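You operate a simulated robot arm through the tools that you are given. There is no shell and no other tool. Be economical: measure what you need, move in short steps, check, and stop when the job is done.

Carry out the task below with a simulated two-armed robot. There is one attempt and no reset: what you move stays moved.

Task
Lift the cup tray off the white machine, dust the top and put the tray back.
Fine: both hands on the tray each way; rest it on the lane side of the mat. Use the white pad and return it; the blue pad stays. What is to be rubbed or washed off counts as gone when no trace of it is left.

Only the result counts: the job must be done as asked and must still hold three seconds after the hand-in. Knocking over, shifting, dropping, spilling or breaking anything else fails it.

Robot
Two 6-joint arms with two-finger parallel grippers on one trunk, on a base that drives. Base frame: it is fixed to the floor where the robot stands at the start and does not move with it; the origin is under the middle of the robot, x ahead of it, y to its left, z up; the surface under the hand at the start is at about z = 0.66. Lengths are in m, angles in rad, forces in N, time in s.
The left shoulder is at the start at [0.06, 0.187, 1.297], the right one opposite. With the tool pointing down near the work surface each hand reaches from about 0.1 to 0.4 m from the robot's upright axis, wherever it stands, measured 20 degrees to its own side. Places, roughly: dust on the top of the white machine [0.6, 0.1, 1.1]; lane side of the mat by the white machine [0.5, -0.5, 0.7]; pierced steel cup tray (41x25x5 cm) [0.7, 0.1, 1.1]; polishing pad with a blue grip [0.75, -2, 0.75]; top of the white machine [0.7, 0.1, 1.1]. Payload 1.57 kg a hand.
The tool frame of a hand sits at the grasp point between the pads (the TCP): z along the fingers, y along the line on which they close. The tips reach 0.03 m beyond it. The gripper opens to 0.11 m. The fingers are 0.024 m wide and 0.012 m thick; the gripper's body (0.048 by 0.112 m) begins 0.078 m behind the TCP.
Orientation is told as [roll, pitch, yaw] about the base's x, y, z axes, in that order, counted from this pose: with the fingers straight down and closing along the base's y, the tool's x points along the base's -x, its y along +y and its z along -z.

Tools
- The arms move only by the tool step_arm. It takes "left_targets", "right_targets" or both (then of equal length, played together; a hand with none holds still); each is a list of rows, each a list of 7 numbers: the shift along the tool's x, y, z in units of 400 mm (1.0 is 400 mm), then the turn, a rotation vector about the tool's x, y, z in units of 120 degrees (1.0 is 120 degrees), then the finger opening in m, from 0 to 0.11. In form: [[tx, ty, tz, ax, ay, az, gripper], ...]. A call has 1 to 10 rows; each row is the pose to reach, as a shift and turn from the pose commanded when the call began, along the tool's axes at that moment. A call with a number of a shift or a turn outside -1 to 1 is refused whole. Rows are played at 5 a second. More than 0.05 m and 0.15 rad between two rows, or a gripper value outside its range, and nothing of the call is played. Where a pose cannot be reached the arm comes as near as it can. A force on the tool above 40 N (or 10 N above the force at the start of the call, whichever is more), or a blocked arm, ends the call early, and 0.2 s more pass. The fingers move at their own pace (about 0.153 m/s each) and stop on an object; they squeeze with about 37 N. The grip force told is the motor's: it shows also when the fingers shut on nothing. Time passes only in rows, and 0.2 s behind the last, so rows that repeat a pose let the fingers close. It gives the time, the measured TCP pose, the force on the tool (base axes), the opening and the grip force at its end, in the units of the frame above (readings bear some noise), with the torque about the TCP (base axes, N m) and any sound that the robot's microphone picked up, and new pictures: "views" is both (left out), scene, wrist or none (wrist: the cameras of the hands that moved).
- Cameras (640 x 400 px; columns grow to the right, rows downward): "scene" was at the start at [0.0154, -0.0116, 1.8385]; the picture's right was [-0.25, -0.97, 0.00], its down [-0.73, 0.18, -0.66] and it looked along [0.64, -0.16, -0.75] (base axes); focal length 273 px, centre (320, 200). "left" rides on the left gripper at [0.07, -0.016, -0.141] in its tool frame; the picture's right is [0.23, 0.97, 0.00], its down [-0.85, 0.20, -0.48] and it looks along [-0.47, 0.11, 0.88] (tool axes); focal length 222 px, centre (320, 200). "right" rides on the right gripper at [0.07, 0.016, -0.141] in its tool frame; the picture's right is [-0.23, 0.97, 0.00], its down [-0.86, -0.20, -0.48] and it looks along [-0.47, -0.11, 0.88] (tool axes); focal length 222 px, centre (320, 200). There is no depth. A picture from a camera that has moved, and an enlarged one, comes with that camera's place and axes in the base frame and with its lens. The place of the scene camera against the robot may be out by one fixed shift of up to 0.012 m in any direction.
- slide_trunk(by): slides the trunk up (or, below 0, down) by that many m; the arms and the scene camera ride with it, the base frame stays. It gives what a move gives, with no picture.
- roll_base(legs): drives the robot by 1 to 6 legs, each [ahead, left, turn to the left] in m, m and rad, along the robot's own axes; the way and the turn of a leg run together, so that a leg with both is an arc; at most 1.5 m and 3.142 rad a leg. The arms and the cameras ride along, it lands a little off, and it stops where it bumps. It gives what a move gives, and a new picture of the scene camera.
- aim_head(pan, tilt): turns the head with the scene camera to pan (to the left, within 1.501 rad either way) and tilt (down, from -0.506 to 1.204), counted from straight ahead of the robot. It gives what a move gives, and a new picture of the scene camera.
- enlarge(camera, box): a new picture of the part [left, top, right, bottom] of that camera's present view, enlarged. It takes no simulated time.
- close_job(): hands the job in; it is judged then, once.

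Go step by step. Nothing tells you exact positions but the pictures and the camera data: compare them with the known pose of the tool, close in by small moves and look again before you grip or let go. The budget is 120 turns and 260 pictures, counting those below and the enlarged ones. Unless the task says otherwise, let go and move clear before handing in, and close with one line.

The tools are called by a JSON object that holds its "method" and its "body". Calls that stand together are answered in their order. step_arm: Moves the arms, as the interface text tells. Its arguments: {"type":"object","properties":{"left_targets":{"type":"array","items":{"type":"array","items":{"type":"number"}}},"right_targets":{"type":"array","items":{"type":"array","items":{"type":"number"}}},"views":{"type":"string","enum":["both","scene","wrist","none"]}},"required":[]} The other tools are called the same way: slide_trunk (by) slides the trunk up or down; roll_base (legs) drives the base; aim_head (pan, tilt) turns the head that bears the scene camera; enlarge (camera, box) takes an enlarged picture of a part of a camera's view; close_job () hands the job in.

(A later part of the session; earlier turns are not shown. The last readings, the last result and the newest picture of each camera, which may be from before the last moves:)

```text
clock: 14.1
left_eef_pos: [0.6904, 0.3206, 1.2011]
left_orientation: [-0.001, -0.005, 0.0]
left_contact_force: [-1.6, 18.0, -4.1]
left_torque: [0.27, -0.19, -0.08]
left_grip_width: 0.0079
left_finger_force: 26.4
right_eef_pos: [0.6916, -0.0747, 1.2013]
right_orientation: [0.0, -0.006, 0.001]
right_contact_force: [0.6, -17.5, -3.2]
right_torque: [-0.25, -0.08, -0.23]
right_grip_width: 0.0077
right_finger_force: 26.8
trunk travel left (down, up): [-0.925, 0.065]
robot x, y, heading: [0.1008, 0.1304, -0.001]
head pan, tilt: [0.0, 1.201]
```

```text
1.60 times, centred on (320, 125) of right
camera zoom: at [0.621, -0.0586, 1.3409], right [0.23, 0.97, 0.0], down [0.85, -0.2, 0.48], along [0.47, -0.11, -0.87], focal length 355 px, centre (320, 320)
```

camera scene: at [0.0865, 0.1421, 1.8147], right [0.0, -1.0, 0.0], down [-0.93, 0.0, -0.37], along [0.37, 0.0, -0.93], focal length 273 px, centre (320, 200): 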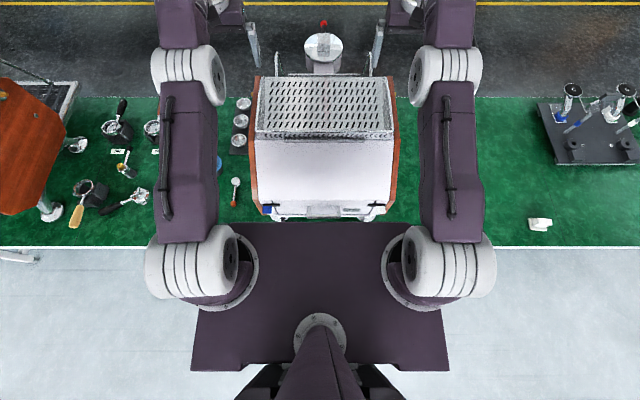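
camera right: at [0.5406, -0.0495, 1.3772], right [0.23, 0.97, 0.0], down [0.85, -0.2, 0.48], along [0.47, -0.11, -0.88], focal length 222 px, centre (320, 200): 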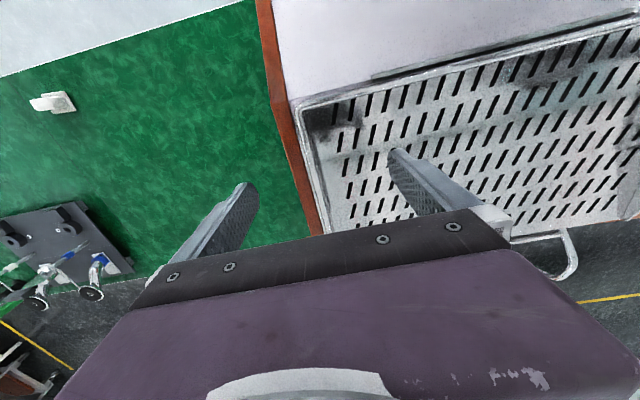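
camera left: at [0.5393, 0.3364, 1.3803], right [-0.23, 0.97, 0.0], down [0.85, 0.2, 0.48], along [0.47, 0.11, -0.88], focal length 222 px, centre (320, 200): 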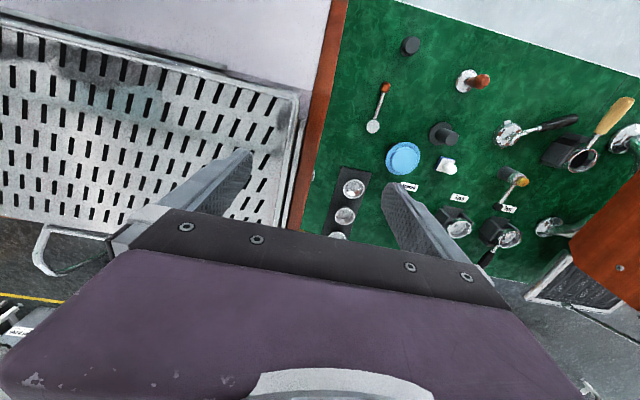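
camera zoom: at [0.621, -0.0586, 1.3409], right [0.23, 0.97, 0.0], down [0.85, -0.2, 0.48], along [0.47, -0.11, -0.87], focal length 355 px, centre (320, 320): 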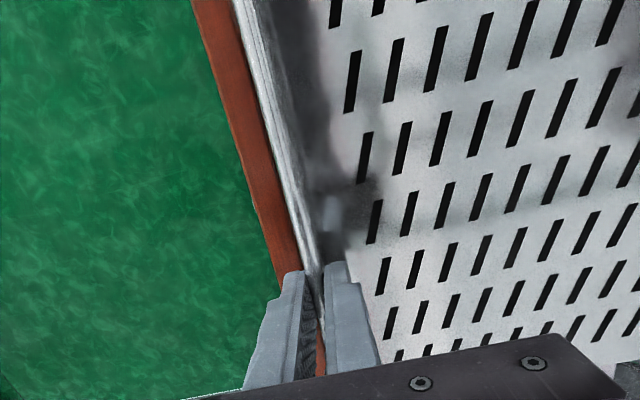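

The tray is free and light (~0.7 kg). I'll relax the squeeze, raise it with the trunk and look.

{"method": "step_arm", "body": {"left_targets": [[0, 0.006, 0, 0, 0, 0, 0], [0, 0.006, 0, 0, 0, 0, 0]], "right_targets": [[0, -0.006, 0, 0, 0, 0, 0], [0, -0.006, 0, 0, 0, 0, 0]], "views": "none"}}

{"method": "slide_trunk", "body": {"by": 0.06}}

{"method": "roll_base", "body": {"legs": [[-0.22, 0, 0]]}}

```text
clock: 14.7
left_eef_pos: [0.6908, 0.3197, 1.2006]
left_orientation: [-0.005, -0.007, -0.002]
left_contact_force: [-0.2, 3.7, -3.8]
left_torque: [0.05, 0.0, 0.0]
left_grip_width: 0.0074
left_finger_force: 27.2
right_eef_pos: [0.6916, -0.0754, 1.2009]
right_orientation: [0.003, -0.006, 0.001]
right_contact_force: [0.7, -4.6, -3.9]
right_torque: [-0.07, -0.23, -0.29]
right_grip_width: 0.0076
right_finger_force: 26.7
trunk travel left (down, up): [-0.925, 0.065]
robot x, y, heading: [0.101, 0.1308, -0.001]
head pan, tilt: [0.0, 1.201]
```

```text
clock: 15.7
left_eef_pos: [0.6904, 0.3211, 1.2614]
left_orientation: [-0.006, -0.006, 0.0]
left_contact_force: [-0.6, -8.4, -3.6]
left_torque: [-0.11, 0.11, -0.01]
left_grip_width: 0.0074
left_finger_force: 27.0
right_eef_pos: [0.6914, -0.0764, 1.2605]
right_orientation: [0.004, -0.007, 0.0]
right_contact_force: [1.0, 8.0, -3.3]
right_torque: [0.12, -0.27, -0.28]
right_grip_width: 0.0076
right_finger_force: 26.2
trunk travel left (down, up): [-0.985, 0.005]
robot x, y, heading: [0.0975, 0.1325, -0.001]
head pan, tilt: [0.0, 1.201]
```

```text
clock: 17.4
left_eef_pos: [0.4794, 0.3187, 1.2573]
left_orientation: [-0.005, -0.003, -0.002]
left_contact_force: [-0.1, -19.6, -4.6]
left_torque: [-0.26, -0.06, -0.04]
left_grip_width: 0.0075
left_finger_force: 26.7
right_eef_pos: [0.4786, -0.0759, 1.2592]
right_orientation: [0.003, -0.002, -0.001]
right_contact_force: [1.4, 20.7, -4.0]
right_torque: [0.3, -0.05, -0.27]
right_grip_width: 0.0077
right_finger_force: 26.7
trunk travel left (down, up): [-0.985, 0.005]
robot x, y, heading: [-0.1152, 0.1328, -0.005]
head pan, tilt: [0.0, 1.201]
camera scene: at [-0.1122, 0.1422, 1.8747], right [0.0, -1.0, 0.0], down [-0.93, 0.0, -0.36], along [0.36, 0.0, -0.93], focal length 273 px, centre (320, 200)
```

scene: 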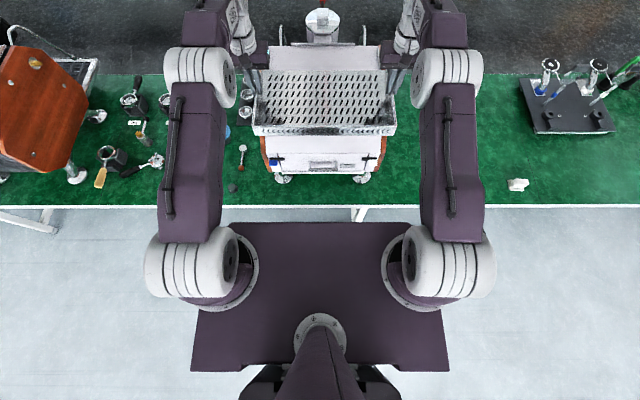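

Tray is clear of the machine. Rolling right to bring it over the free mat.

{"method": "roll_base", "body": {"legs": [[0, -0.585, 0], [0.05, 0, 0]]}}

{"method": "slide_trunk", "body": {"by": -0.4}}

{"method": "aim_head", "body": {"pan": 0.0, "tilt": 1.1}}

```text
clock: 21.2
left_eef_pos: [0.5103, -0.2597, 1.2668]
left_orientation: [-0.004, -0.018, 0.001]
left_contact_force: [-1.9, -2.1, -3.3]
left_torque: [-0.02, -0.12, -0.03]
left_grip_width: 0.0078
left_finger_force: 27.0
right_eef_pos: [0.5119, -0.6564, 1.2667]
right_orientation: [0.003, -0.015, 0.002]
right_contact_force: [-1.3, 2.5, -2.8]
right_torque: [0.04, -0.29, -0.3]
right_grip_width: 0.0073
right_finger_force: 26.6
trunk travel left (down, up): [-0.985, 0.005]
robot x, y, heading: [-0.0703, -0.4449, 0.002]
head pan, tilt: [0.0, 1.201]
camera scene: at [-0.0883, -0.4388, 1.8747], right [0.0, -1.0, 0.0], down [-0.93, 0.0, -0.37], along [0.37, 0.0, -0.93], focal length 273 px, centre (320, 200)
```

scene: 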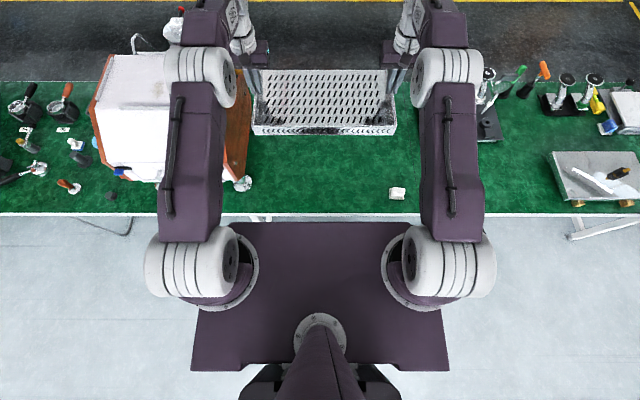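

```text
clock: 25.1
left_eef_pos: [0.5214, -0.2619, 0.8604]
left_orientation: [-0.005, -0.007, 0.001]
left_contact_force: [-1.0, -0.6, -3.9]
left_torque: [-0.01, -0.03, 0.03]
left_grip_width: 0.0076
left_finger_force: 26.5
right_eef_pos: [0.5226, -0.6563, 0.8613]
right_orientation: [0.004, -0.008, 0.001]
right_contact_force: [1.1, 0.5, -3.6]
right_torque: [-0.01, -0.25, -0.29]
right_grip_width: 0.0077
right_finger_force: 26.6
trunk travel left (down, up): [-0.585, 0.405]
robot x, y, heading: [-0.0682, -0.4438, 0.003]
head pan, tilt: [0.0, 1.201]
```

```text
clock: 25.8
left_eef_pos: [0.5211, -0.2611, 0.8606]
left_orientation: [-0.005, -0.007, -0.001]
left_contact_force: [-1.1, -0.4, -4.2]
left_torque: [0.0, -0.1, 0.0]
left_grip_width: 0.0078
left_finger_force: 27.2
right_eef_pos: [0.5239, -0.6577, 0.8617]
right_orientation: [0.005, -0.007, 0.001]
right_contact_force: [0.7, 0.0, -3.5]
right_torque: [0.0, -0.15, -0.29]
right_grip_width: 0.0076
right_finger_force: 26.9
trunk travel left (down, up): [-0.585, 0.405]
robot x, y, heading: [-0.0672, -0.4467, 0.002]
head pan, tilt: [0.0, 1.1]
camera scene: at [-0.064, -0.4397, 1.4807], right [0.0, -1.0, 0.0], down [-0.89, 0.0, -0.45], along [0.45, 0.0, -0.89], focal length 273 px, centre (320, 200)
```

scene: 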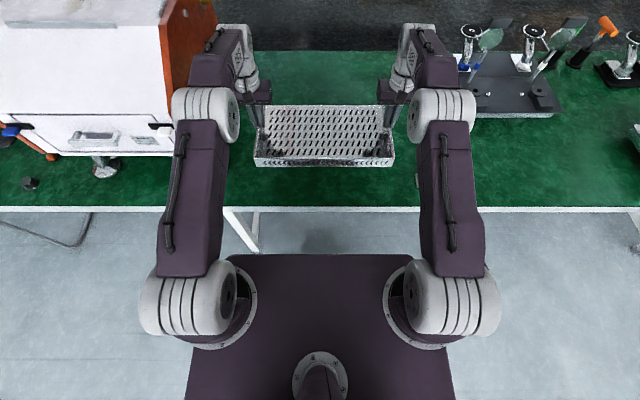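

Tray hovers about 14 cm above the mat in free space. Lower further with the trunk, then feel for contact with the arms.

{"method": "slide_trunk", "body": {"by": -0.115}}

{"method": "step_arm", "body": {"left_targets": [[0, 0, 0.01, 0, 0, 0, 0], [0, 0, 0.02, 0, 0, 0, 0], [0, 0, 0.03, 0, 0, 0, 0], [0, 0, 0.04, 0, 0, 0, 0]], "right_targets": [[0, 0, 0.01, 0, 0, 0, 0], [0, 0, 0.02, 0, 0, 0, 0], [0, 0, 0.03, 0, 0, 0, 0], [0, 0, 0.04, 0, 0, 0, 0]], "views": "scene"}}

```text
clock: 27.2
left_eef_pos: [0.5214, -0.2616, 0.7462]
left_orientation: [-0.006, -0.008, 0.001]
left_contact_force: [0.8, -1.1, -3.0]
left_torque: [-0.03, -0.16, 0.03]
left_grip_width: 0.0074
left_finger_force: 26.4
right_eef_pos: [0.522, -0.6562, 0.7476]
right_orientation: [0.006, -0.008, 0.003]
right_contact_force: [-0.7, 0.5, -4.1]
right_torque: [0.01, -0.07, -0.24]
right_grip_width: 0.0075
right_finger_force: 27.1
trunk travel left (down, up): [-0.47, 0.52]
robot x, y, heading: [-0.0655, -0.4479, 0.002]
head pan, tilt: [0.0, 1.1]
```

```text
clock: 28.2
left_eef_pos: [0.5217, -0.2611, 0.7301]
left_orientation: [-0.006, -0.007, 0.0]
left_contact_force: [-2.0, 1.5, -3.6]
left_torque: [0.03, -0.2, -0.05]
left_grip_width: 0.0075
left_finger_force: 26.5
right_eef_pos: [0.5237, -0.6566, 0.7305]
right_orientation: [0.004, -0.005, 0.002]
right_contact_force: [0.7, -2.2, -3.1]
right_torque: [-0.02, -0.02, -0.31]
right_grip_width: 0.0078
right_finger_force: 26.7
trunk travel left (down, up): [-0.47, 0.52]
robot x, y, heading: [-0.0678, -0.4501, 0.003]
head pan, tilt: [0.0, 1.1]
camera scene: at [-0.0639, -0.4397, 1.3657], right [0.0, -1.0, 0.0], down [-0.89, 0.0, -0.45], along [0.45, 0.0, -0.89], focal length 273 px, centre (320, 200)
```

scene: 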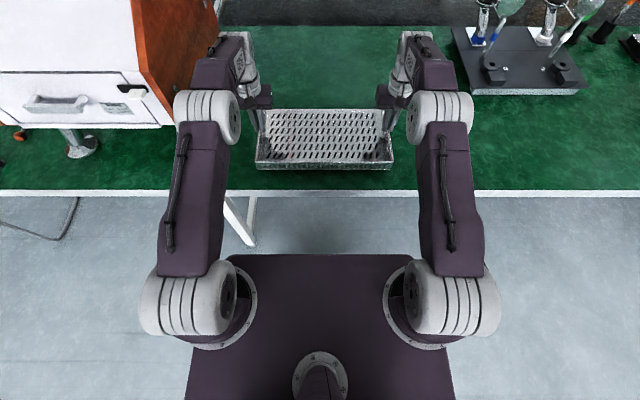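

Still hanging free. Continue down in small steps.

{"method": "step_arm", "body": {"left_targets": [[0, 0, 0.0075, 0, 0, 0, 0], [0, 0, 0.015, 0, 0, 0, 0], [0, 0, 0.0225, 0, 0, 0, 0], [0, 0, 0.0225, 0, 0, 0, 0]], "right_targets": [[0, 0, 0.0075, 0, 0, 0, 0], [0, 0, 0.015, 0, 0, 0, 0], [0, 0, 0.0225, 0, 0, 0, 0], [0, 0, 0.0225, 0, 0, 0, 0]], "views": "none"}}

```text
clock: 29.2
left_eef_pos: [0.5233, -0.2608, 0.7215]
left_orientation: [-0.005, -0.005, 0.001]
left_contact_force: [-0.8, 5.3, -3.1]
left_torque: [0.06, -0.27, 0.05]
left_grip_width: 0.0076
left_finger_force: 26.9
right_eef_pos: [0.5236, -0.6567, 0.7212]
right_orientation: [0.002, -0.006, 0.002]
right_contact_force: [0.6, -5.3, -3.1]
right_torque: [-0.07, 0.04, -0.21]
right_grip_width: 0.0079
right_finger_force: 26.7
trunk travel left (down, up): [-0.47, 0.52]
robot x, y, heading: [-0.0675, -0.4494, -0.0]
head pan, tilt: [0.0, 1.1]
```

{"method": "step_arm", "body": {"left_targets": [[0, 0, 0.0075, 0, 0, 0, 0], [0, 0, 0.015, 0, 0, 0, 0], [0, 0, 0.0175, 0, 0, 0, 0], [0, 0, 0.0175, 0, 0, 0, 0]], "right_targets": [[0, 0, 0.0075, 0, 0, 0, 0], [0, 0, 0.015, 0, 0, 0, 0], [0, 0, 0.0175, 0, 0, 0, 0], [0, 0, 0.0175, 0, 0, 0, 0]], "views": "none"}}

```text
clock: 30.2
left_eef_pos: [0.5206, -0.2608, 0.7143]
left_orientation: [-0.006, -0.009, 0.0]
left_contact_force: [2.2, 5.3, 5.7]
left_torque: [0.09, 0.76, -0.03]
left_grip_width: 0.0077
left_finger_force: 26.2
right_eef_pos: [0.5247, -0.6568, 0.7163]
right_orientation: [0.005, -0.009, 0.001]
right_contact_force: [3.9, -5.7, 1.0]
right_torque: [-0.06, 0.74, -0.27]
right_grip_width: 0.0077
right_finger_force: 26.8
trunk travel left (down, up): [-0.47, 0.52]
robot x, y, heading: [-0.0678, -0.447, -0.004]
head pan, tilt: [0.0, 1.1]
```

Contact with the mat. Release and lift the hands straight up.

{"method": "step_arm", "body": {"left_targets": [[0, 0, 0, 0, 0, 0, 0.03], [0, 0, 0, 0, 0, 0, 0.05], [0, 0, 0, 0, 0, 0, 0.05], [0, 0, -0.1, 0, 0, 0, 0.05], [0, 0, -0.2, 0, 0, 0, 0.05], [0, 0, -0.3, 0, 0, 0, 0.05]], "right_targets": [[0, 0, 0, 0, 0, 0, 0.03], [0, 0, 0, 0, 0, 0, 0.05], [0, 0, 0, 0, 0, 0, 0.05], [0, 0, -0.1, 0, 0, 0, 0.05], [0, 0, -0.2, 0, 0, 0, 0.05], [0, 0, -0.3, 0, 0, 0, 0.05]], "views": "both"}}

```text
clock: 31.6
left_eef_pos: [0.5161, -0.2596, 0.8354]
left_orientation: [-0.006, -0.009, 0.0]
left_contact_force: [0.3, 0.1, -0.4]
left_torque: [0.02, 0.02, -0.01]
left_grip_width: 0.0501
left_finger_force: 0.0
right_eef_pos: [0.5151, -0.6554, 0.8349]
right_orientation: [0.004, -0.007, 0.001]
right_contact_force: [-0.2, 0.3, 0.5]
right_torque: [0.01, -0.04, -0.01]
right_grip_width: 0.0501
right_finger_force: 0.0
right hand out of reach, approached as far as the arm can: row 6
trunk travel left (down, up): [-0.47, 0.52]
robot x, y, heading: [-0.0699, -0.4508, 0.006]
head pan, tilt: [0.0, 1.1]
camera scene: at [-0.0669, -0.4394, 1.3657], right [0.0, -1.0, 0.0], down [-0.89, 0.0, -0.46], along [0.46, 0.0, -0.89], focal length 273 px, centre (320, 200)
camera right: at [0.4441, -0.6404, 0.974], right [0.23, 0.97, 0.01], down [0.85, -0.2, 0.49], along [0.47, -0.1, -0.87], focal length 222 px, centre (320, 200)
camera left: at [0.4456, -0.2763, 0.9776], right [-0.23, 0.97, -0.01], down [0.85, 0.2, 0.48], along [0.47, 0.1, -0.87], focal length 222 px, centre (320, 200)
```

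scene: 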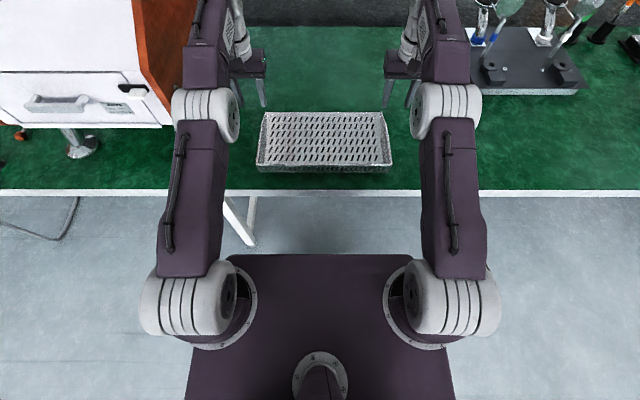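
right: 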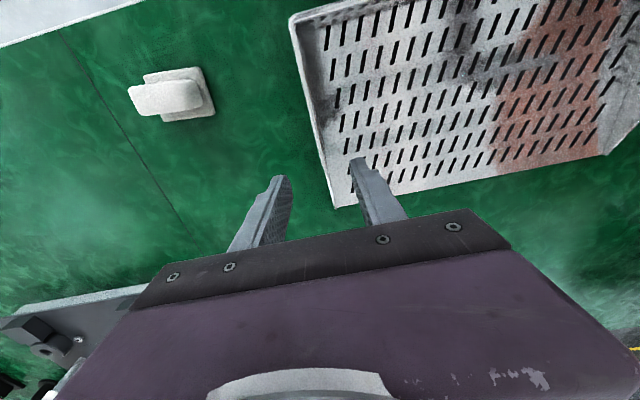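
left: 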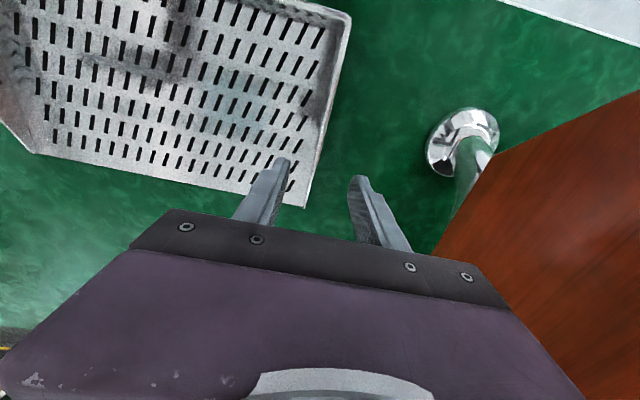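

Tray rests on the mat at x 0.39–0.63. Next the white pad; zooming on it.

{"method": "enlarge", "body": {"camera": "right", "box": [100, 40, 260, 140]}}

```text
4.00 times, centred on (180, 90) of right
camera zoom: at [0.4441, -0.6404, 0.974], right [0.23, 0.97, 0.01], down [0.85, -0.2, 0.49], along [0.47, -0.1, -0.87], focal length 888 px, centre (880, 640)
```

zoom: 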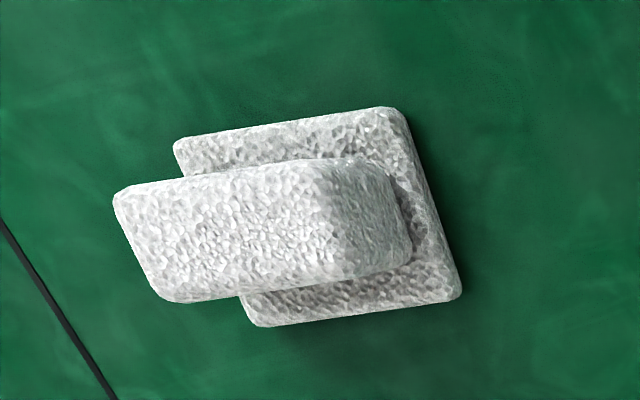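

The pad's grip block (≈5.5 cm along y, 2.7 cm along x) centres at (0.424, −0.806), top near z 0.72. Hover the right hand over it.

{"method": "step_arm", "body": {"right_targets": [[0.057, -0.094, 0.0, 0, 0, 0, 0.09], [0.114, -0.188, 0.0, 0, 0, 0, 0.09], [0.171, -0.282, 0.0, 0, 0, 0, 0.09], [0.2275, -0.3765, 0.0, 0, 0, 0, 0.09], [0.2275, -0.3765, 0.06, 0, 0, 0, 0.09], [0.2275, -0.3765, 0.06, 0, 0, 0, 0.09]], "views": "both"}}

```text
clock: 33.0
left_eef_pos: [0.517, -0.2607, 0.835]
left_orientation: [-0.004, -0.007, -0.001]
left_contact_force: [-0.2, -0.3, 0.4]
left_torque: [0.0, 0.01, 0.03]
left_grip_width: 0.0499
left_finger_force: 0.0
right_eef_pos: [0.4238, -0.8058, 0.8092]
right_orientation: [0.005, -0.008, 0.003]
right_contact_force: [0.2, 0.0, 0.1]
right_torque: [-0.01, -0.04, -0.01]
right_grip_width: 0.09
right_finger_force: 0.0
trunk travel left (down, up): [-0.47, 0.52]
robot x, y, heading: [-0.0678, -0.4511, 0.006]
head pan, tilt: [0.0, 1.1]
camera scene: at [-0.0657, -0.4398, 1.3657], right [0.0, -1.0, 0.0], down [-0.89, 0.0, -0.45], along [0.45, 0.0, -0.89], focal length 273 px, centre (320, 200)
camera right: at [0.3537, -0.7914, 0.9477], right [0.23, 0.97, 0.01], down [0.85, -0.2, 0.48], along [0.47, -0.1, -0.87], focal length 222 px, centre (320, 200)
```

scene: 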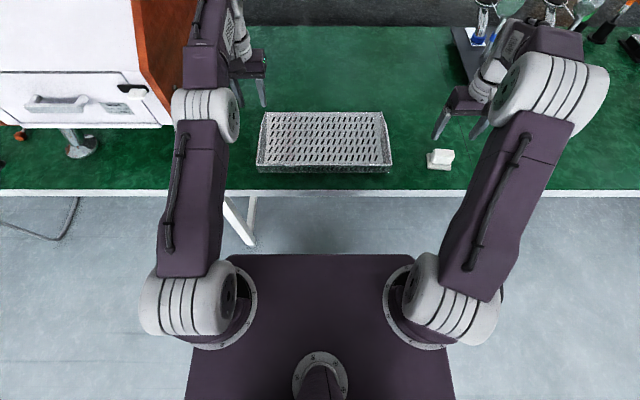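
right: 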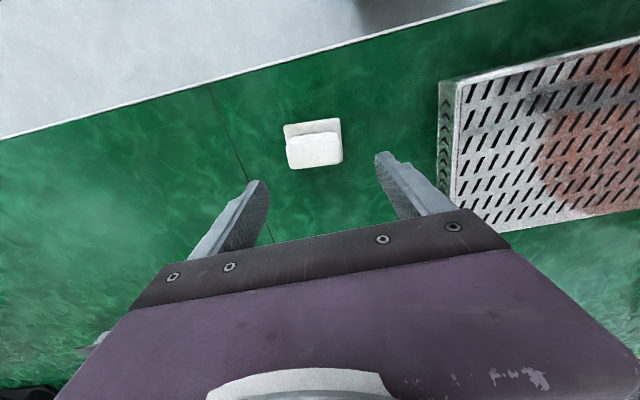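

Aligned well. Lower to just above and check heights.

{"method": "step_arm", "body": {"right_targets": [[0.01, -0.006, 0.06, 0, 0, 0, 0.09], [0.01, -0.006, 0.13, 0, 0, 0, 0.09], [0.01, -0.006, 0.18, 0, 0, 0, 0.09], [0.01, -0.006, 0.18, 0, 0, 0, 0.09]], "views": "none"}}

{"method": "enlarge", "body": {"camera": "right", "box": [220, 80, 440, 240]}}

{"method": "enlarge", "body": {"camera": "scene", "box": [390, 90, 510, 190]}}

```text
clock: 34.0
left_eef_pos: [0.5178, -0.2606, 0.835]
left_orientation: [-0.007, -0.009, 0.001]
left_contact_force: [0.2, -1.3, -0.1]
left_torque: [0.01, 0.04, 0.0]
left_grip_width: 0.0503
left_finger_force: 0.0
right_eef_pos: [0.4215, -0.8095, 0.7361]
right_orientation: [0.005, -0.005, 0.001]
right_contact_force: [0.4, -0.4, -0.3]
right_torque: [0.03, -0.03, 0.01]
right_grip_width: 0.09
right_finger_force: 0.1
trunk travel left (down, up): [-0.47, 0.52]
robot x, y, heading: [-0.0677, -0.448, 0.003]
head pan, tilt: [0.0, 1.1]
```

```text
2.50 times, centred on (330, 160) of right
camera zoom: at [0.3502, -0.7932, 0.8754], right [0.23, 0.97, 0.01], down [0.85, -0.2, 0.48], along [0.47, -0.1, -0.88], focal length 555 px, centre (295, 300)
```

zoom: 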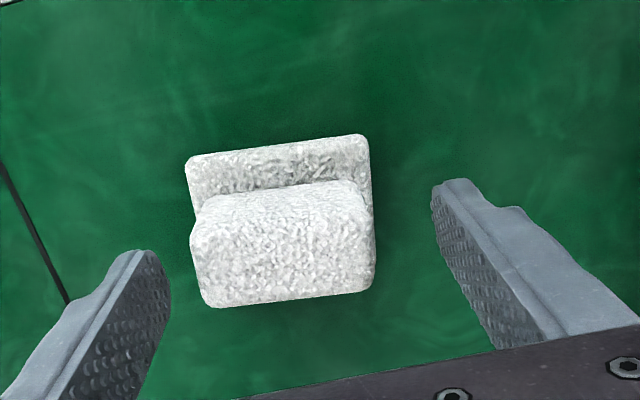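

```text
4.00 times, centred on (450, 140) of scene
camera zoom: at [-0.0653, -0.4396, 1.3657], right [0.0, -1.0, 0.0], down [-0.89, 0.0, -0.45], along [0.45, 0.0, -0.89], focal length 1093 px, centre (-200, 440)
```

zoom: 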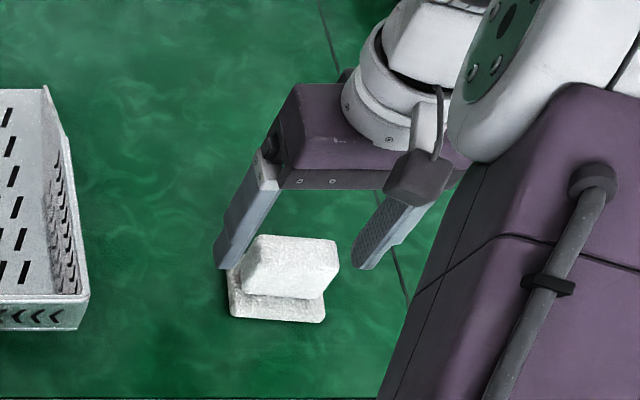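

Fingers straddle the grip block squarely. Lower a little more and close.

{"method": "step_arm", "body": {"right_targets": [[0.008, -0.002, 0.025, 0, 0, 0, 0.09], [0.008, -0.002, 0.05, 0, 0, 0, 0.09], [0.008, -0.002, 0.05, 0, 0, 0, 0.06], [0.008, -0.002, 0.05, 0, 0, 0, 0.03], [0.008, -0.002, 0.05, 0, 0, 0, 0.0], [0.008, -0.002, 0.05, 0, 0, 0, 0.0]], "views": "none"}}

{"method": "enlarge", "body": {"camera": "right", "box": [220, 80, 440, 240]}}

{"method": "enlarge", "body": {"camera": "scene", "box": [390, 90, 510, 190]}}

```text
clock: 35.4
left_eef_pos: [0.5175, -0.2595, 0.8337]
left_orientation: [-0.006, -0.009, 0.001]
left_contact_force: [0.4, -0.5, 0.1]
left_torque: [-0.01, -0.02, 0.04]
left_grip_width: 0.0501
left_finger_force: 0.0
right_eef_pos: [0.4176, -0.8105, 0.7167]
right_orientation: [0.004, -0.008, 0.002]
right_contact_force: [0.8, -0.9, 1.2]
right_torque: [-0.16, -0.05, 0.0]
right_grip_width: 0.0602
right_finger_force: 36.7
trunk travel left (down, up): [-0.47, 0.52]
robot x, y, heading: [-0.0683, -0.4472, 0.002]
head pan, tilt: [0.0, 1.1]
```

```text
2.50 times, centred on (330, 160) of right
camera zoom: at [0.3471, -0.7939, 0.8552], right [0.23, 0.97, 0.01], down [0.85, -0.2, 0.48], along [0.47, -0.1, -0.88], focal length 555 px, centre (295, 300)
```

zoom: 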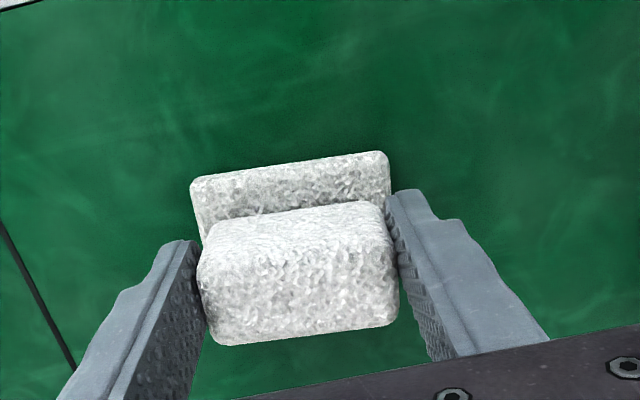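

```text
4.00 times, centred on (450, 140) of scene
camera zoom: at [-0.0652, -0.4398, 1.3657], right [0.0, -1.0, 0.0], down [-0.89, 0.0, -0.45], along [0.45, 0.0, -0.89], focal length 1093 px, centre (-200, 440)
```

zoom: 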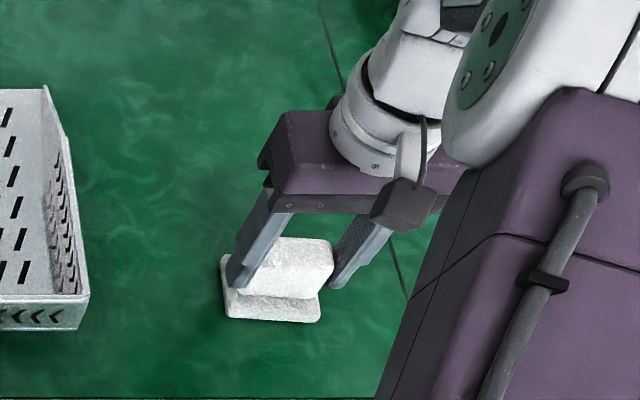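

Pad gripped (6 cm). Lifting it and raising the trunk, then returning to in front of the machine.

{"method": "step_arm", "body": {"right_targets": [[0, 0, -0.05, 0, 0, 0, 0], [0, 0, -0.15, 0, 0, 0, 0], [0, 0, -0.25, 0, 0, 0, 0]], "views": "none"}}

{"method": "slide_trunk", "body": {"by": 0.5}}

{"method": "roll_base", "body": {"legs": [[-0.12, 0, 0], [0, 0.58, 0]]}}

{"method": "aim_head", "body": {"pan": 0.0, "tilt": 0.8}}

{"method": "enlarge", "body": {"camera": "scene", "box": [220, 60, 420, 260]}}

```text
clock: 36.2
left_eef_pos: [0.5173, -0.2598, 0.8351]
left_orientation: [-0.006, -0.008, 0.0]
left_contact_force: [-0.5, -1.1, 0.3]
left_torque: [0.0, -0.02, 0.0]
left_grip_width: 0.0502
left_finger_force: 0.1
right_eef_pos: [0.4174, -0.8103, 0.8181]
right_orientation: [0.005, -0.007, 0.001]
right_contact_force: [-0.5, 0.2, -0.7]
right_torque: [0.01, 0.01, 0.02]
right_grip_width: 0.0606
right_finger_force: 36.9
trunk travel left (down, up): [-0.47, 0.52]
robot x, y, heading: [-0.0681, -0.4473, -0.001]
head pan, tilt: [0.0, 1.1]
```

```text
refused: 0.5 is not a number from -0.4 to 0.4
```

```text
clock: 38.5
left_eef_pos: [0.3967, -0.1661, 0.8348]
left_orientation: [-0.019, -0.005, -0.015]
left_contact_force: [-0.4, -0.2, -0.5]
left_torque: [0.04, -0.01, 0.01]
left_grip_width: 0.05
left_finger_force: 0.1
right_eef_pos: [0.2975, -0.7055, 0.8162]
right_orientation: [0.005, -0.009, 0.001]
right_contact_force: [-0.6, 0.1, -0.3]
right_torque: [0.01, 0.0, -0.01]
right_grip_width: 0.0598
right_finger_force: 36.9
trunk travel left (down, up): [-0.47, 0.52]
robot x, y, heading: [-0.1871, -0.3409, 0.002]
head pan, tilt: [0.0, 1.1]
stopped in leg 2: the force on the tool passed its limit at 72 N (the readings are from after the stop); the commanded pose is now the measured one
camera scene: at [-0.1852, -0.3356, 1.3657], right [0.0, -1.0, 0.0], down [-0.89, 0.0, -0.45], along [0.45, 0.0, -0.89], focal length 273 px, centre (320, 200)
```

scene: 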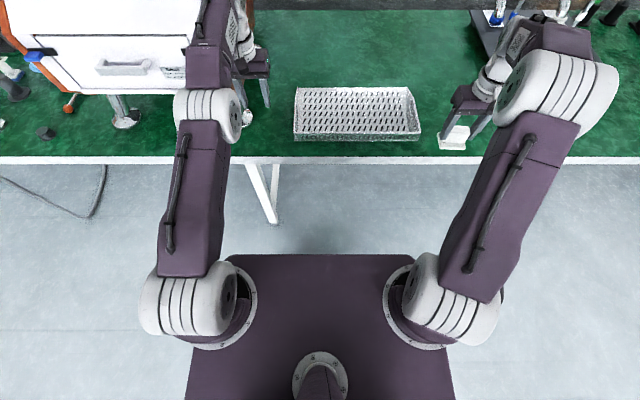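

```text
clock: 39.3
left_eef_pos: [0.397, -0.1682, 0.8332]
left_orientation: [-0.02, -0.008, -0.015]
left_contact_force: [0.1, -2.3, -0.9]
left_torque: [0.27, -0.04, 0.0]
left_grip_width: 0.05
left_finger_force: 0.0
right_eef_pos: [0.2988, -0.706, 0.816]
right_orientation: [0.006, -0.007, 0.001]
right_contact_force: [-0.7, 0.0, -0.9]
right_torque: [0.0, 0.02, 0.02]
right_grip_width: 0.0601
right_finger_force: 36.9
trunk travel left (down, up): [-0.47, 0.52]
robot x, y, heading: [-0.1899, -0.3406, -0.0]
head pan, tilt: [0.0, 0.799]
camera scene: at [-0.1677, -0.3356, 1.3874], right [0.0, -1.0, 0.0], down [-0.72, 0.0, -0.7], along [0.7, 0.0, -0.72], focal length 273 px, centre (320, 200)
```

scene: 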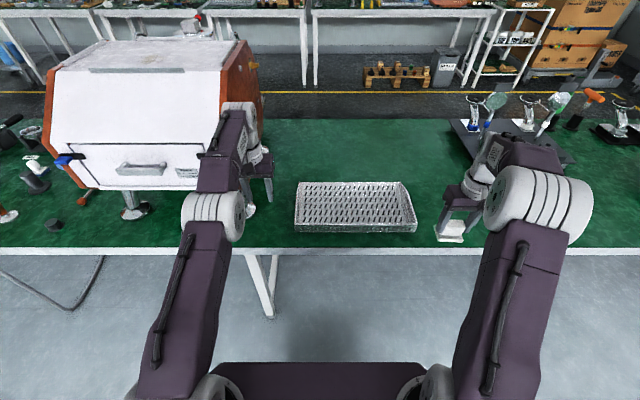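

```text
2.00 times, centred on (320, 160) of scene
camera zoom: at [-0.1677, -0.3356, 1.3874], right [0.0, -1.0, 0.0], down [-0.72, 0.0, -0.7], along [0.7, 0.0, -0.72], focal length 547 px, centre (320, 280)
```

zoom: 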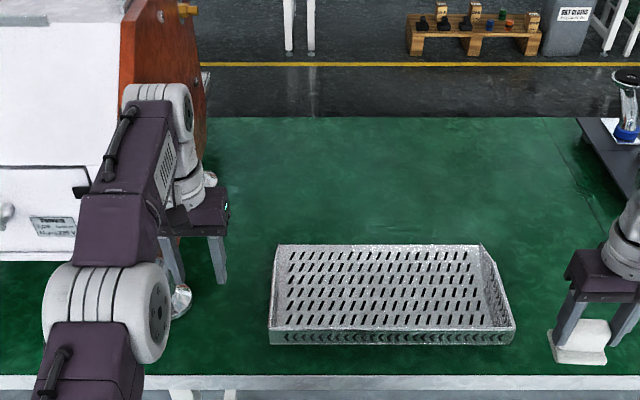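

The trunk slide was refused, and the left hand bumped the machine's side; I should not have chained those calls. I'll back away to the right first.

{"method": "roll_base", "body": {"legs": [[0, -0.08, 0]]}}

```text
clock: 40.3
left_eef_pos: [0.3964, -0.2471, 0.8339]
left_orientation: [-0.018, -0.007, -0.015]
left_contact_force: [-0.1, 0.1, -0.6]
left_torque: [0.01, -0.02, 0.0]
left_grip_width: 0.0501
left_finger_force: 0.1
right_eef_pos: [0.2986, -0.7859, 0.8167]
right_orientation: [0.005, -0.007, 0.002]
right_contact_force: [0.3, -0.7, -0.8]
right_torque: [0.03, 0.02, 0.02]
right_grip_width: 0.0597
right_finger_force: 37.0
trunk travel left (down, up): [-0.47, 0.52]
robot x, y, heading: [-0.1882, -0.4225, -0.001]
head pan, tilt: [0.0, 0.799]
camera scene: at [-0.1677, -0.4167, 1.3874], right [0.0, -1.0, 0.0], down [-0.72, 0.0, -0.7], along [0.7, 0.0, -0.72], focal length 273 px, centre (320, 200)
```

scene: 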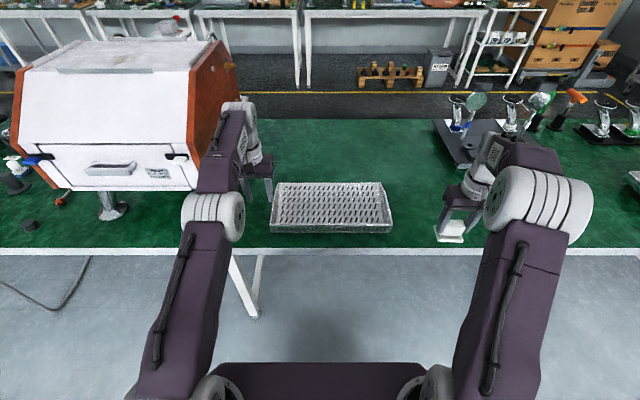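

{"method": "slide_trunk", "body": {"by": 0.4}}

```text
clock: 44.1
left_eef_pos: [0.3966, -0.2458, 1.2344]
left_orientation: [-0.021, -0.008, -0.014]
left_contact_force: [0.7, 0.7, 0.2]
left_torque: [0.01, 0.03, 0.01]
left_grip_width: 0.0501
left_finger_force: 0.1
right_eef_pos: [0.2982, -0.7849, 1.2169]
right_orientation: [0.004, -0.009, 0.0]
right_contact_force: [0.1, 1.1, -0.4]
right_torque: [0.0, 0.0, 0.02]
right_grip_width: 0.0592
right_finger_force: 37.2
trunk travel left (down, up): [-0.87, 0.12]
robot x, y, heading: [-0.1868, -0.4233, 0.008]
head pan, tilt: [0.0, 0.799]
```

{"method": "slide_trunk", "body": {"by": 0.115}}

```text
clock: 45.6
left_eef_pos: [0.3973, -0.2456, 1.3493]
left_orientation: [-0.02, -0.007, -0.014]
left_contact_force: [0.1, 0.7, -1.0]
left_torque: [0.02, 0.0, 0.03]
left_grip_width: 0.0502
left_finger_force: 0.1
right_eef_pos: [0.2979, -0.7848, 1.3314]
right_orientation: [0.005, -0.008, 0.001]
right_contact_force: [-0.7, -1.2, 0.3]
right_torque: [-0.03, -0.04, 0.02]
right_grip_width: 0.059
right_finger_force: 36.9
trunk travel left (down, up): [-0.985, 0.005]
robot x, y, heading: [-0.1851, -0.4207, -0.001]
head pan, tilt: [0.0, 0.799]
```

{"method": "roll_base", "body": {"legs": [[0, 0.72, 0]]}}

{"method": "enlarge", "body": {"camera": "scene", "box": [240, 100, 480, 260]}}

```text
clock: 49.5
left_eef_pos: [0.3936, 0.476, 1.3502]
left_orientation: [-0.018, -0.006, -0.01]
left_contact_force: [-0.5, -0.1, -0.3]
left_torque: [-0.03, 0.04, -0.03]
left_grip_width: 0.0501
left_finger_force: 0.0
right_eef_pos: [0.2968, -0.0629, 1.331]
right_orientation: [0.007, -0.008, 0.005]
right_contact_force: [0.0, 0.4, -0.7]
right_torque: [0.0, -0.01, 0.02]
right_grip_width: 0.0592
right_finger_force: 37.4
trunk travel left (down, up): [-0.985, 0.005]
robot x, y, heading: [-0.1915, 0.2984, 0.005]
head pan, tilt: [0.0, 0.799]
camera scene: at [-0.1699, 0.3046, 1.9024], right [0.0, -1.0, 0.0], down [-0.72, 0.0, -0.7], along [0.7, 0.0, -0.72], focal length 273 px, centre (320, 200)
```

scene: 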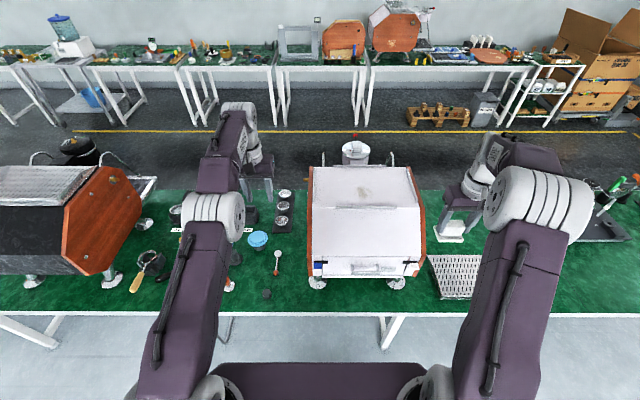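

```text
2.50 times, centred on (360, 180) of scene
camera zoom: at [-0.1699, 0.3046, 1.9024], right [0.0, -1.0, 0.0], down [-0.72, 0.0, -0.7], along [0.7, 0.0, -0.72], focal length 683 px, centre (220, 250)
```

zoom: 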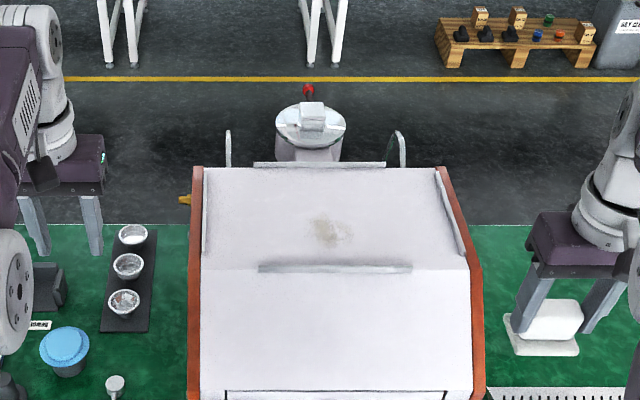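

The dust spot shows on the top centre at about (0.64, 0.12), between the rails, and the machine stands where it was. Driving ahead to work on it with the right hand.

{"method": "roll_base", "body": {"legs": [[0.27, 0, 0]]}}

{"method": "enlarge", "body": {"camera": "scene", "box": [260, 120, 480, 300]}}

```text
clock: 51.5
left_eef_pos: [0.6604, 0.4801, 1.3514]
left_orientation: [-0.018, -0.011, -0.011]
left_contact_force: [0.0, 0.9, -0.6]
left_torque: [-0.01, -0.03, -0.02]
left_grip_width: 0.0501
left_finger_force: 0.0
right_eef_pos: [0.563, -0.0599, 1.3338]
right_orientation: [0.005, -0.009, 0.004]
right_contact_force: [0.1, 0.2, -0.4]
right_torque: [-0.01, -0.05, 0.0]
right_grip_width: 0.0591
right_finger_force: 37.2
trunk travel left (down, up): [-0.985, 0.005]
robot x, y, heading: [0.0792, 0.3008, 0.005]
head pan, tilt: [0.0, 0.799]
camera scene: at [0.095, 0.3083, 1.9025], right [0.01, -1.0, 0.0], down [-0.71, 0.0, -0.7], along [0.7, 0.0, -0.71], focal length 273 px, centre (320, 200)
```

scene: 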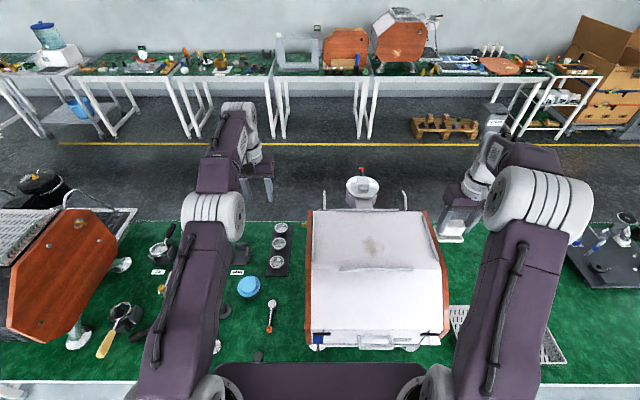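

```text
2.22 times, centred on (370, 210) of scene
camera zoom: at [0.095, 0.3083, 1.9025], right [0.01, -1.0, 0.0], down [-0.71, 0.0, -0.7], along [0.7, 0.0, -0.71], focal length 607 px, centre (209, 178)
```

zoom: 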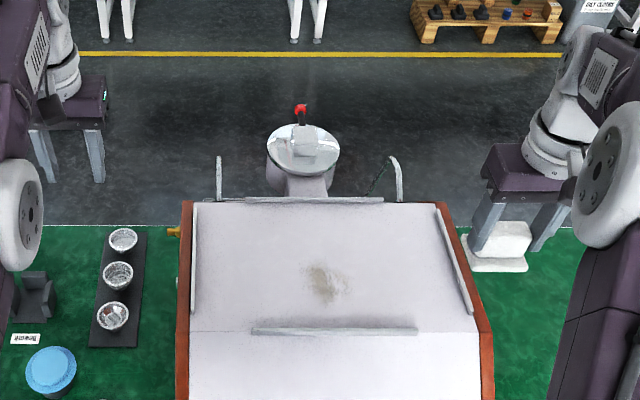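

Move the pad over the spot and lower it to a few cm above.

{"method": "step_arm", "body": {"right_targets": [[-0.041, 0.0925, 0.03, 0, 0, 0, 0], [-0.082, 0.185, 0.06, 0, 0, 0, 0], [-0.123, 0.2775, 0.09, 0, 0, 0, 0], [-0.164, 0.37, 0.12, 0, 0, 0, 0], [-0.205, 0.4625, 0.15, 0, 0, 0, 0], [-0.205, 0.4625, 0.24, 0, 0, 0, 0], [-0.205, 0.4625, 0.31, 0, 0, 0, 0], [-0.205, 0.4625, 0.31, 0, 0, 0, 0]], "views": "none"}}

{"method": "enlarge", "body": {"camera": "right", "box": [180, 40, 480, 240]}}

{"method": "enlarge", "body": {"camera": "scene", "box": [290, 170, 450, 300]}}

```text
clock: 53.3
left_eef_pos: [0.6646, 0.4801, 1.3501]
left_orientation: [-0.02, -0.006, -0.011]
left_contact_force: [-0.2, 0.2, 0.5]
left_torque: [-0.03, 0.03, 0.04]
left_grip_width: 0.0501
left_finger_force: 0.0
right_eef_pos: [0.6499, 0.1254, 1.2088]
right_orientation: [0.004, -0.006, 0.005]
right_contact_force: [-0.4, 1.0, -0.5]
right_torque: [0.0, -0.01, 0.0]
right_grip_width: 0.0589
right_finger_force: 37.0
trunk travel left (down, up): [-0.985, 0.005]
robot x, y, heading: [0.0812, 0.3004, 0.008]
head pan, tilt: [0.0, 0.799]
```

```text
2.00 times, centred on (330, 140) of right
camera zoom: at [0.5782, 0.1423, 1.3481], right [0.22, 0.98, 0.01], down [0.85, -0.2, 0.48], along [0.47, -0.1, -0.87], focal length 444 px, centre (300, 320)
```

zoom: 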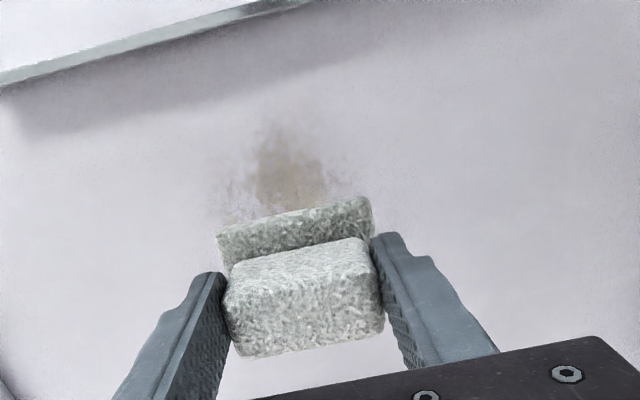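

```text
3.08 times, centred on (370, 235) of scene
camera zoom: at [0.1007, 0.3096, 1.9024], right [0.01, -1.0, 0.0], down [-0.72, 0.0, -0.7], along [0.7, 0.0, -0.72], focal length 841 px, centre (166, 92)
```

zoom: 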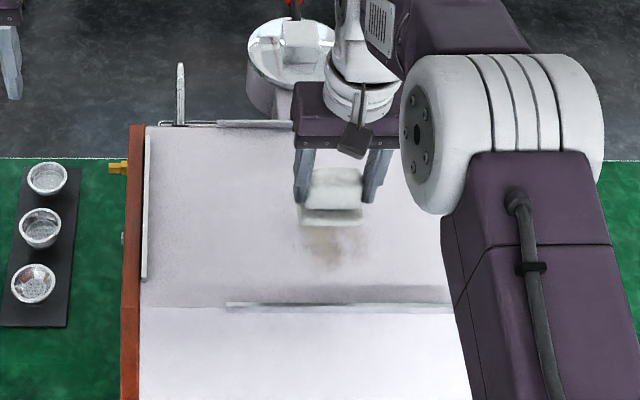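

Dust spans roughly x 0.595–0.69, y 0.085–0.165. Lowering until the pad touches.

{"method": "step_arm", "body": {"right_targets": [[0, 0, 0.04, 0, 0, 0, 0], [0, 0, 0.075, 0, 0, 0, 0], [0, 0, 0.0825, 0, 0, 0, 0], [0, 0, 0.09, 0, 0, 0, 0], [0, 0, 0.09, 0, 0, 0, 0]], "views": "none"}}

```text
clock: 54.5
left_eef_pos: [0.6646, 0.4799, 1.3482]
left_orientation: [-0.019, -0.008, -0.011]
left_contact_force: [-0.1, -0.4, 0.4]
left_torque: [0.03, 0.01, -0.01]
left_grip_width: 0.0502
left_finger_force: 0.1
right_eef_pos: [0.6515, 0.1257, 1.1728]
right_orientation: [0.006, -0.006, 0.006]
right_contact_force: [0.4, -0.9, -1.4]
right_torque: [-0.05, 0.04, -0.03]
right_grip_width: 0.0588
right_finger_force: 36.8
trunk travel left (down, up): [-0.985, 0.005]
robot x, y, heading: [0.0836, 0.2959, 0.009]
head pan, tilt: [0.0, 0.799]
```

{"method": "step_arm", "body": {"right_targets": [[0, 0, 0.005, 0, 0, 0, 0], [0, 0, 0.01, 0, 0, 0, 0], [0, 0, 0.015, 0, 0, 0, 0], [0, 0, 0.015, 0, 0, 0, 0]], "views": "none"}}

```text
clock: 55.6
left_eef_pos: [0.6601, 0.48, 1.3518]
left_orientation: [-0.019, -0.008, -0.01]
left_contact_force: [-0.5, 0.2, 0.4]
left_torque: [-0.03, 0.0, 0.01]
left_grip_width: 0.0501
left_finger_force: 0.0
right_eef_pos: [0.6499, 0.1272, 1.1722]
right_orientation: [0.005, -0.021, 0.005]
right_contact_force: [-5.7, 1.0, 14.2]
right_torque: [-0.04, 0.66, 0.01]
right_grip_width: 0.0589
right_finger_force: 36.9
trunk travel left (down, up): [-0.985, 0.005]
robot x, y, heading: [0.0792, 0.2985, 0.006]
head pan, tilt: [0.0, 0.799]
stopped in row 4 (right hand): the force on the tool passed its limit at 41 N (the readings are from after the stop); the commanded pose is now the measured one
```

In contact at z ≈ 1.172. Start rubbing in a raster.

{"method": "step_arm", "body": {"right_targets": [[0.08, 0, 0, 0, 0, 0, 0], [0.16, 0, 0, 0, 0, 0, 0], [0.16, -0.08, 0, 0, 0, 0, 0], [0.06, -0.08, 0, 0, 0, 0, 0], [-0.04, -0.08, 0, 0, 0, 0, 0], [-0.13, -0.08, 0, 0, 0, 0, 0], [-0.13, 0, 0, 0, 0, 0, 0], [-0.13, 0.08, 0, 0, 0, 0, 0], [-0.03, 0.08, 0, 0, 0, 0, 0], [0.07, 0.08, 0, 0, 0, 0, 0]], "views": "none"}}

{"method": "enlarge", "body": {"camera": "scene", "box": [290, 170, 450, 300]}}

```text
clock: 56.9
left_eef_pos: [0.6628, 0.48, 1.3493]
left_orientation: [-0.02, -0.009, -0.012]
left_contact_force: [-0.2, 1.3, -0.5]
left_torque: [-0.04, 0.02, 0.0]
left_grip_width: 0.0497
left_finger_force: 0.0
right_eef_pos: [0.6684, 0.0929, 1.1707]
right_orientation: [0.002, -0.008, 0.006]
right_contact_force: [-4.8, -2.3, 11.5]
right_torque: [0.08, -0.1, 0.01]
right_grip_width: 0.059
right_finger_force: 36.7
right hand out of reach, approached as far as the arm can: row 6
trunk travel left (down, up): [-0.985, 0.005]
robot x, y, heading: [0.08, 0.2997, 0.006]
head pan, tilt: [0.0, 0.799]
stopped in row 6 (right hand): the force on the tool passed its limit at 49 N (the readings are from after the stop); the commanded pose is now the measured one
```

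```text
3.08 times, centred on (370, 235) of scene
camera zoom: at [0.0985, 0.3101, 1.9022], right [0.0, -1.0, 0.0], down [-0.72, 0.0, -0.7], along [0.7, 0.0, -0.72], focal length 841 px, centre (166, 92)
```

zoom: 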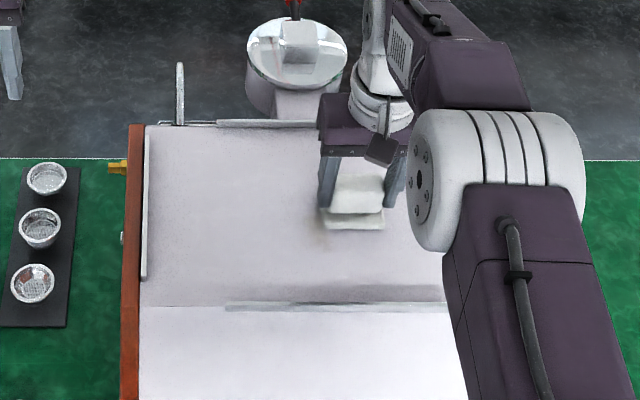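

Rubbing works. Continue over the remaining area.

{"method": "step_arm", "body": {"right_targets": [[-0.03, 0.02, -0.002, 0, 0, 0, 0], [-0.03, 0.09, -0.002, 0, 0, 0, 0], [-0.03, 0.17, -0.002, 0, 0, 0, 0], [0.05, 0.17, -0.002, 0, 0, 0, 0], [0.13, 0.17, -0.002, 0, 0, 0, 0], [0.2, 0.17, -0.002, 0, 0, 0, 0], [0.2, 0.08, -0.002, 0, 0, 0, 0], [0.12, 0.08, -0.002, 0, 0, 0, 0], [0.04, 0.08, -0.002, 0, 0, 0, 0], [-0.03, 0.08, -0.002, 0, 0, 0, 0]], "views": "none"}}

{"method": "enlarge", "body": {"camera": "scene", "box": [290, 170, 450, 300]}}

```text
clock: 59.1
left_eef_pos: [0.663, 0.4785, 1.349]
left_orientation: [-0.019, -0.007, -0.012]
left_contact_force: [0.4, -0.1, -0.4]
left_torque: [-0.01, 0.05, -0.03]
left_grip_width: 0.0502
left_finger_force: 0.1
right_eef_pos: [0.6708, 0.1238, 1.1683]
right_orientation: [0.003, 0.01, 0.005]
right_contact_force: [-2.5, 1.8, 8.4]
right_torque: [-0.17, 0.12, -0.09]
right_grip_width: 0.0589
right_finger_force: 37.4
trunk travel left (down, up): [-0.985, 0.005]
robot x, y, heading: [0.0785, 0.3015, 0.004]
head pan, tilt: [0.0, 0.799]
stopped in row 10 (right hand): the force on the tool passed its limit at 54 N (the readings are from after the stop); the commanded pose is now the measured one
```

```text
3.08 times, centred on (370, 235) of scene
camera zoom: at [0.0997, 0.3091, 1.9023], right [0.0, -1.0, 0.0], down [-0.72, 0.0, -0.7], along [0.7, 0.0, -0.72], focal length 841 px, centre (166, 92)
```

zoom: 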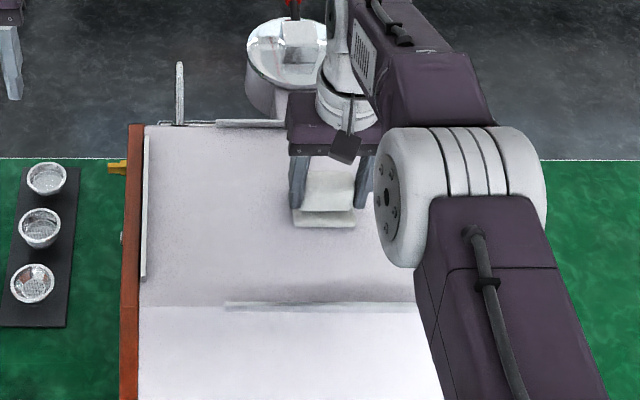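

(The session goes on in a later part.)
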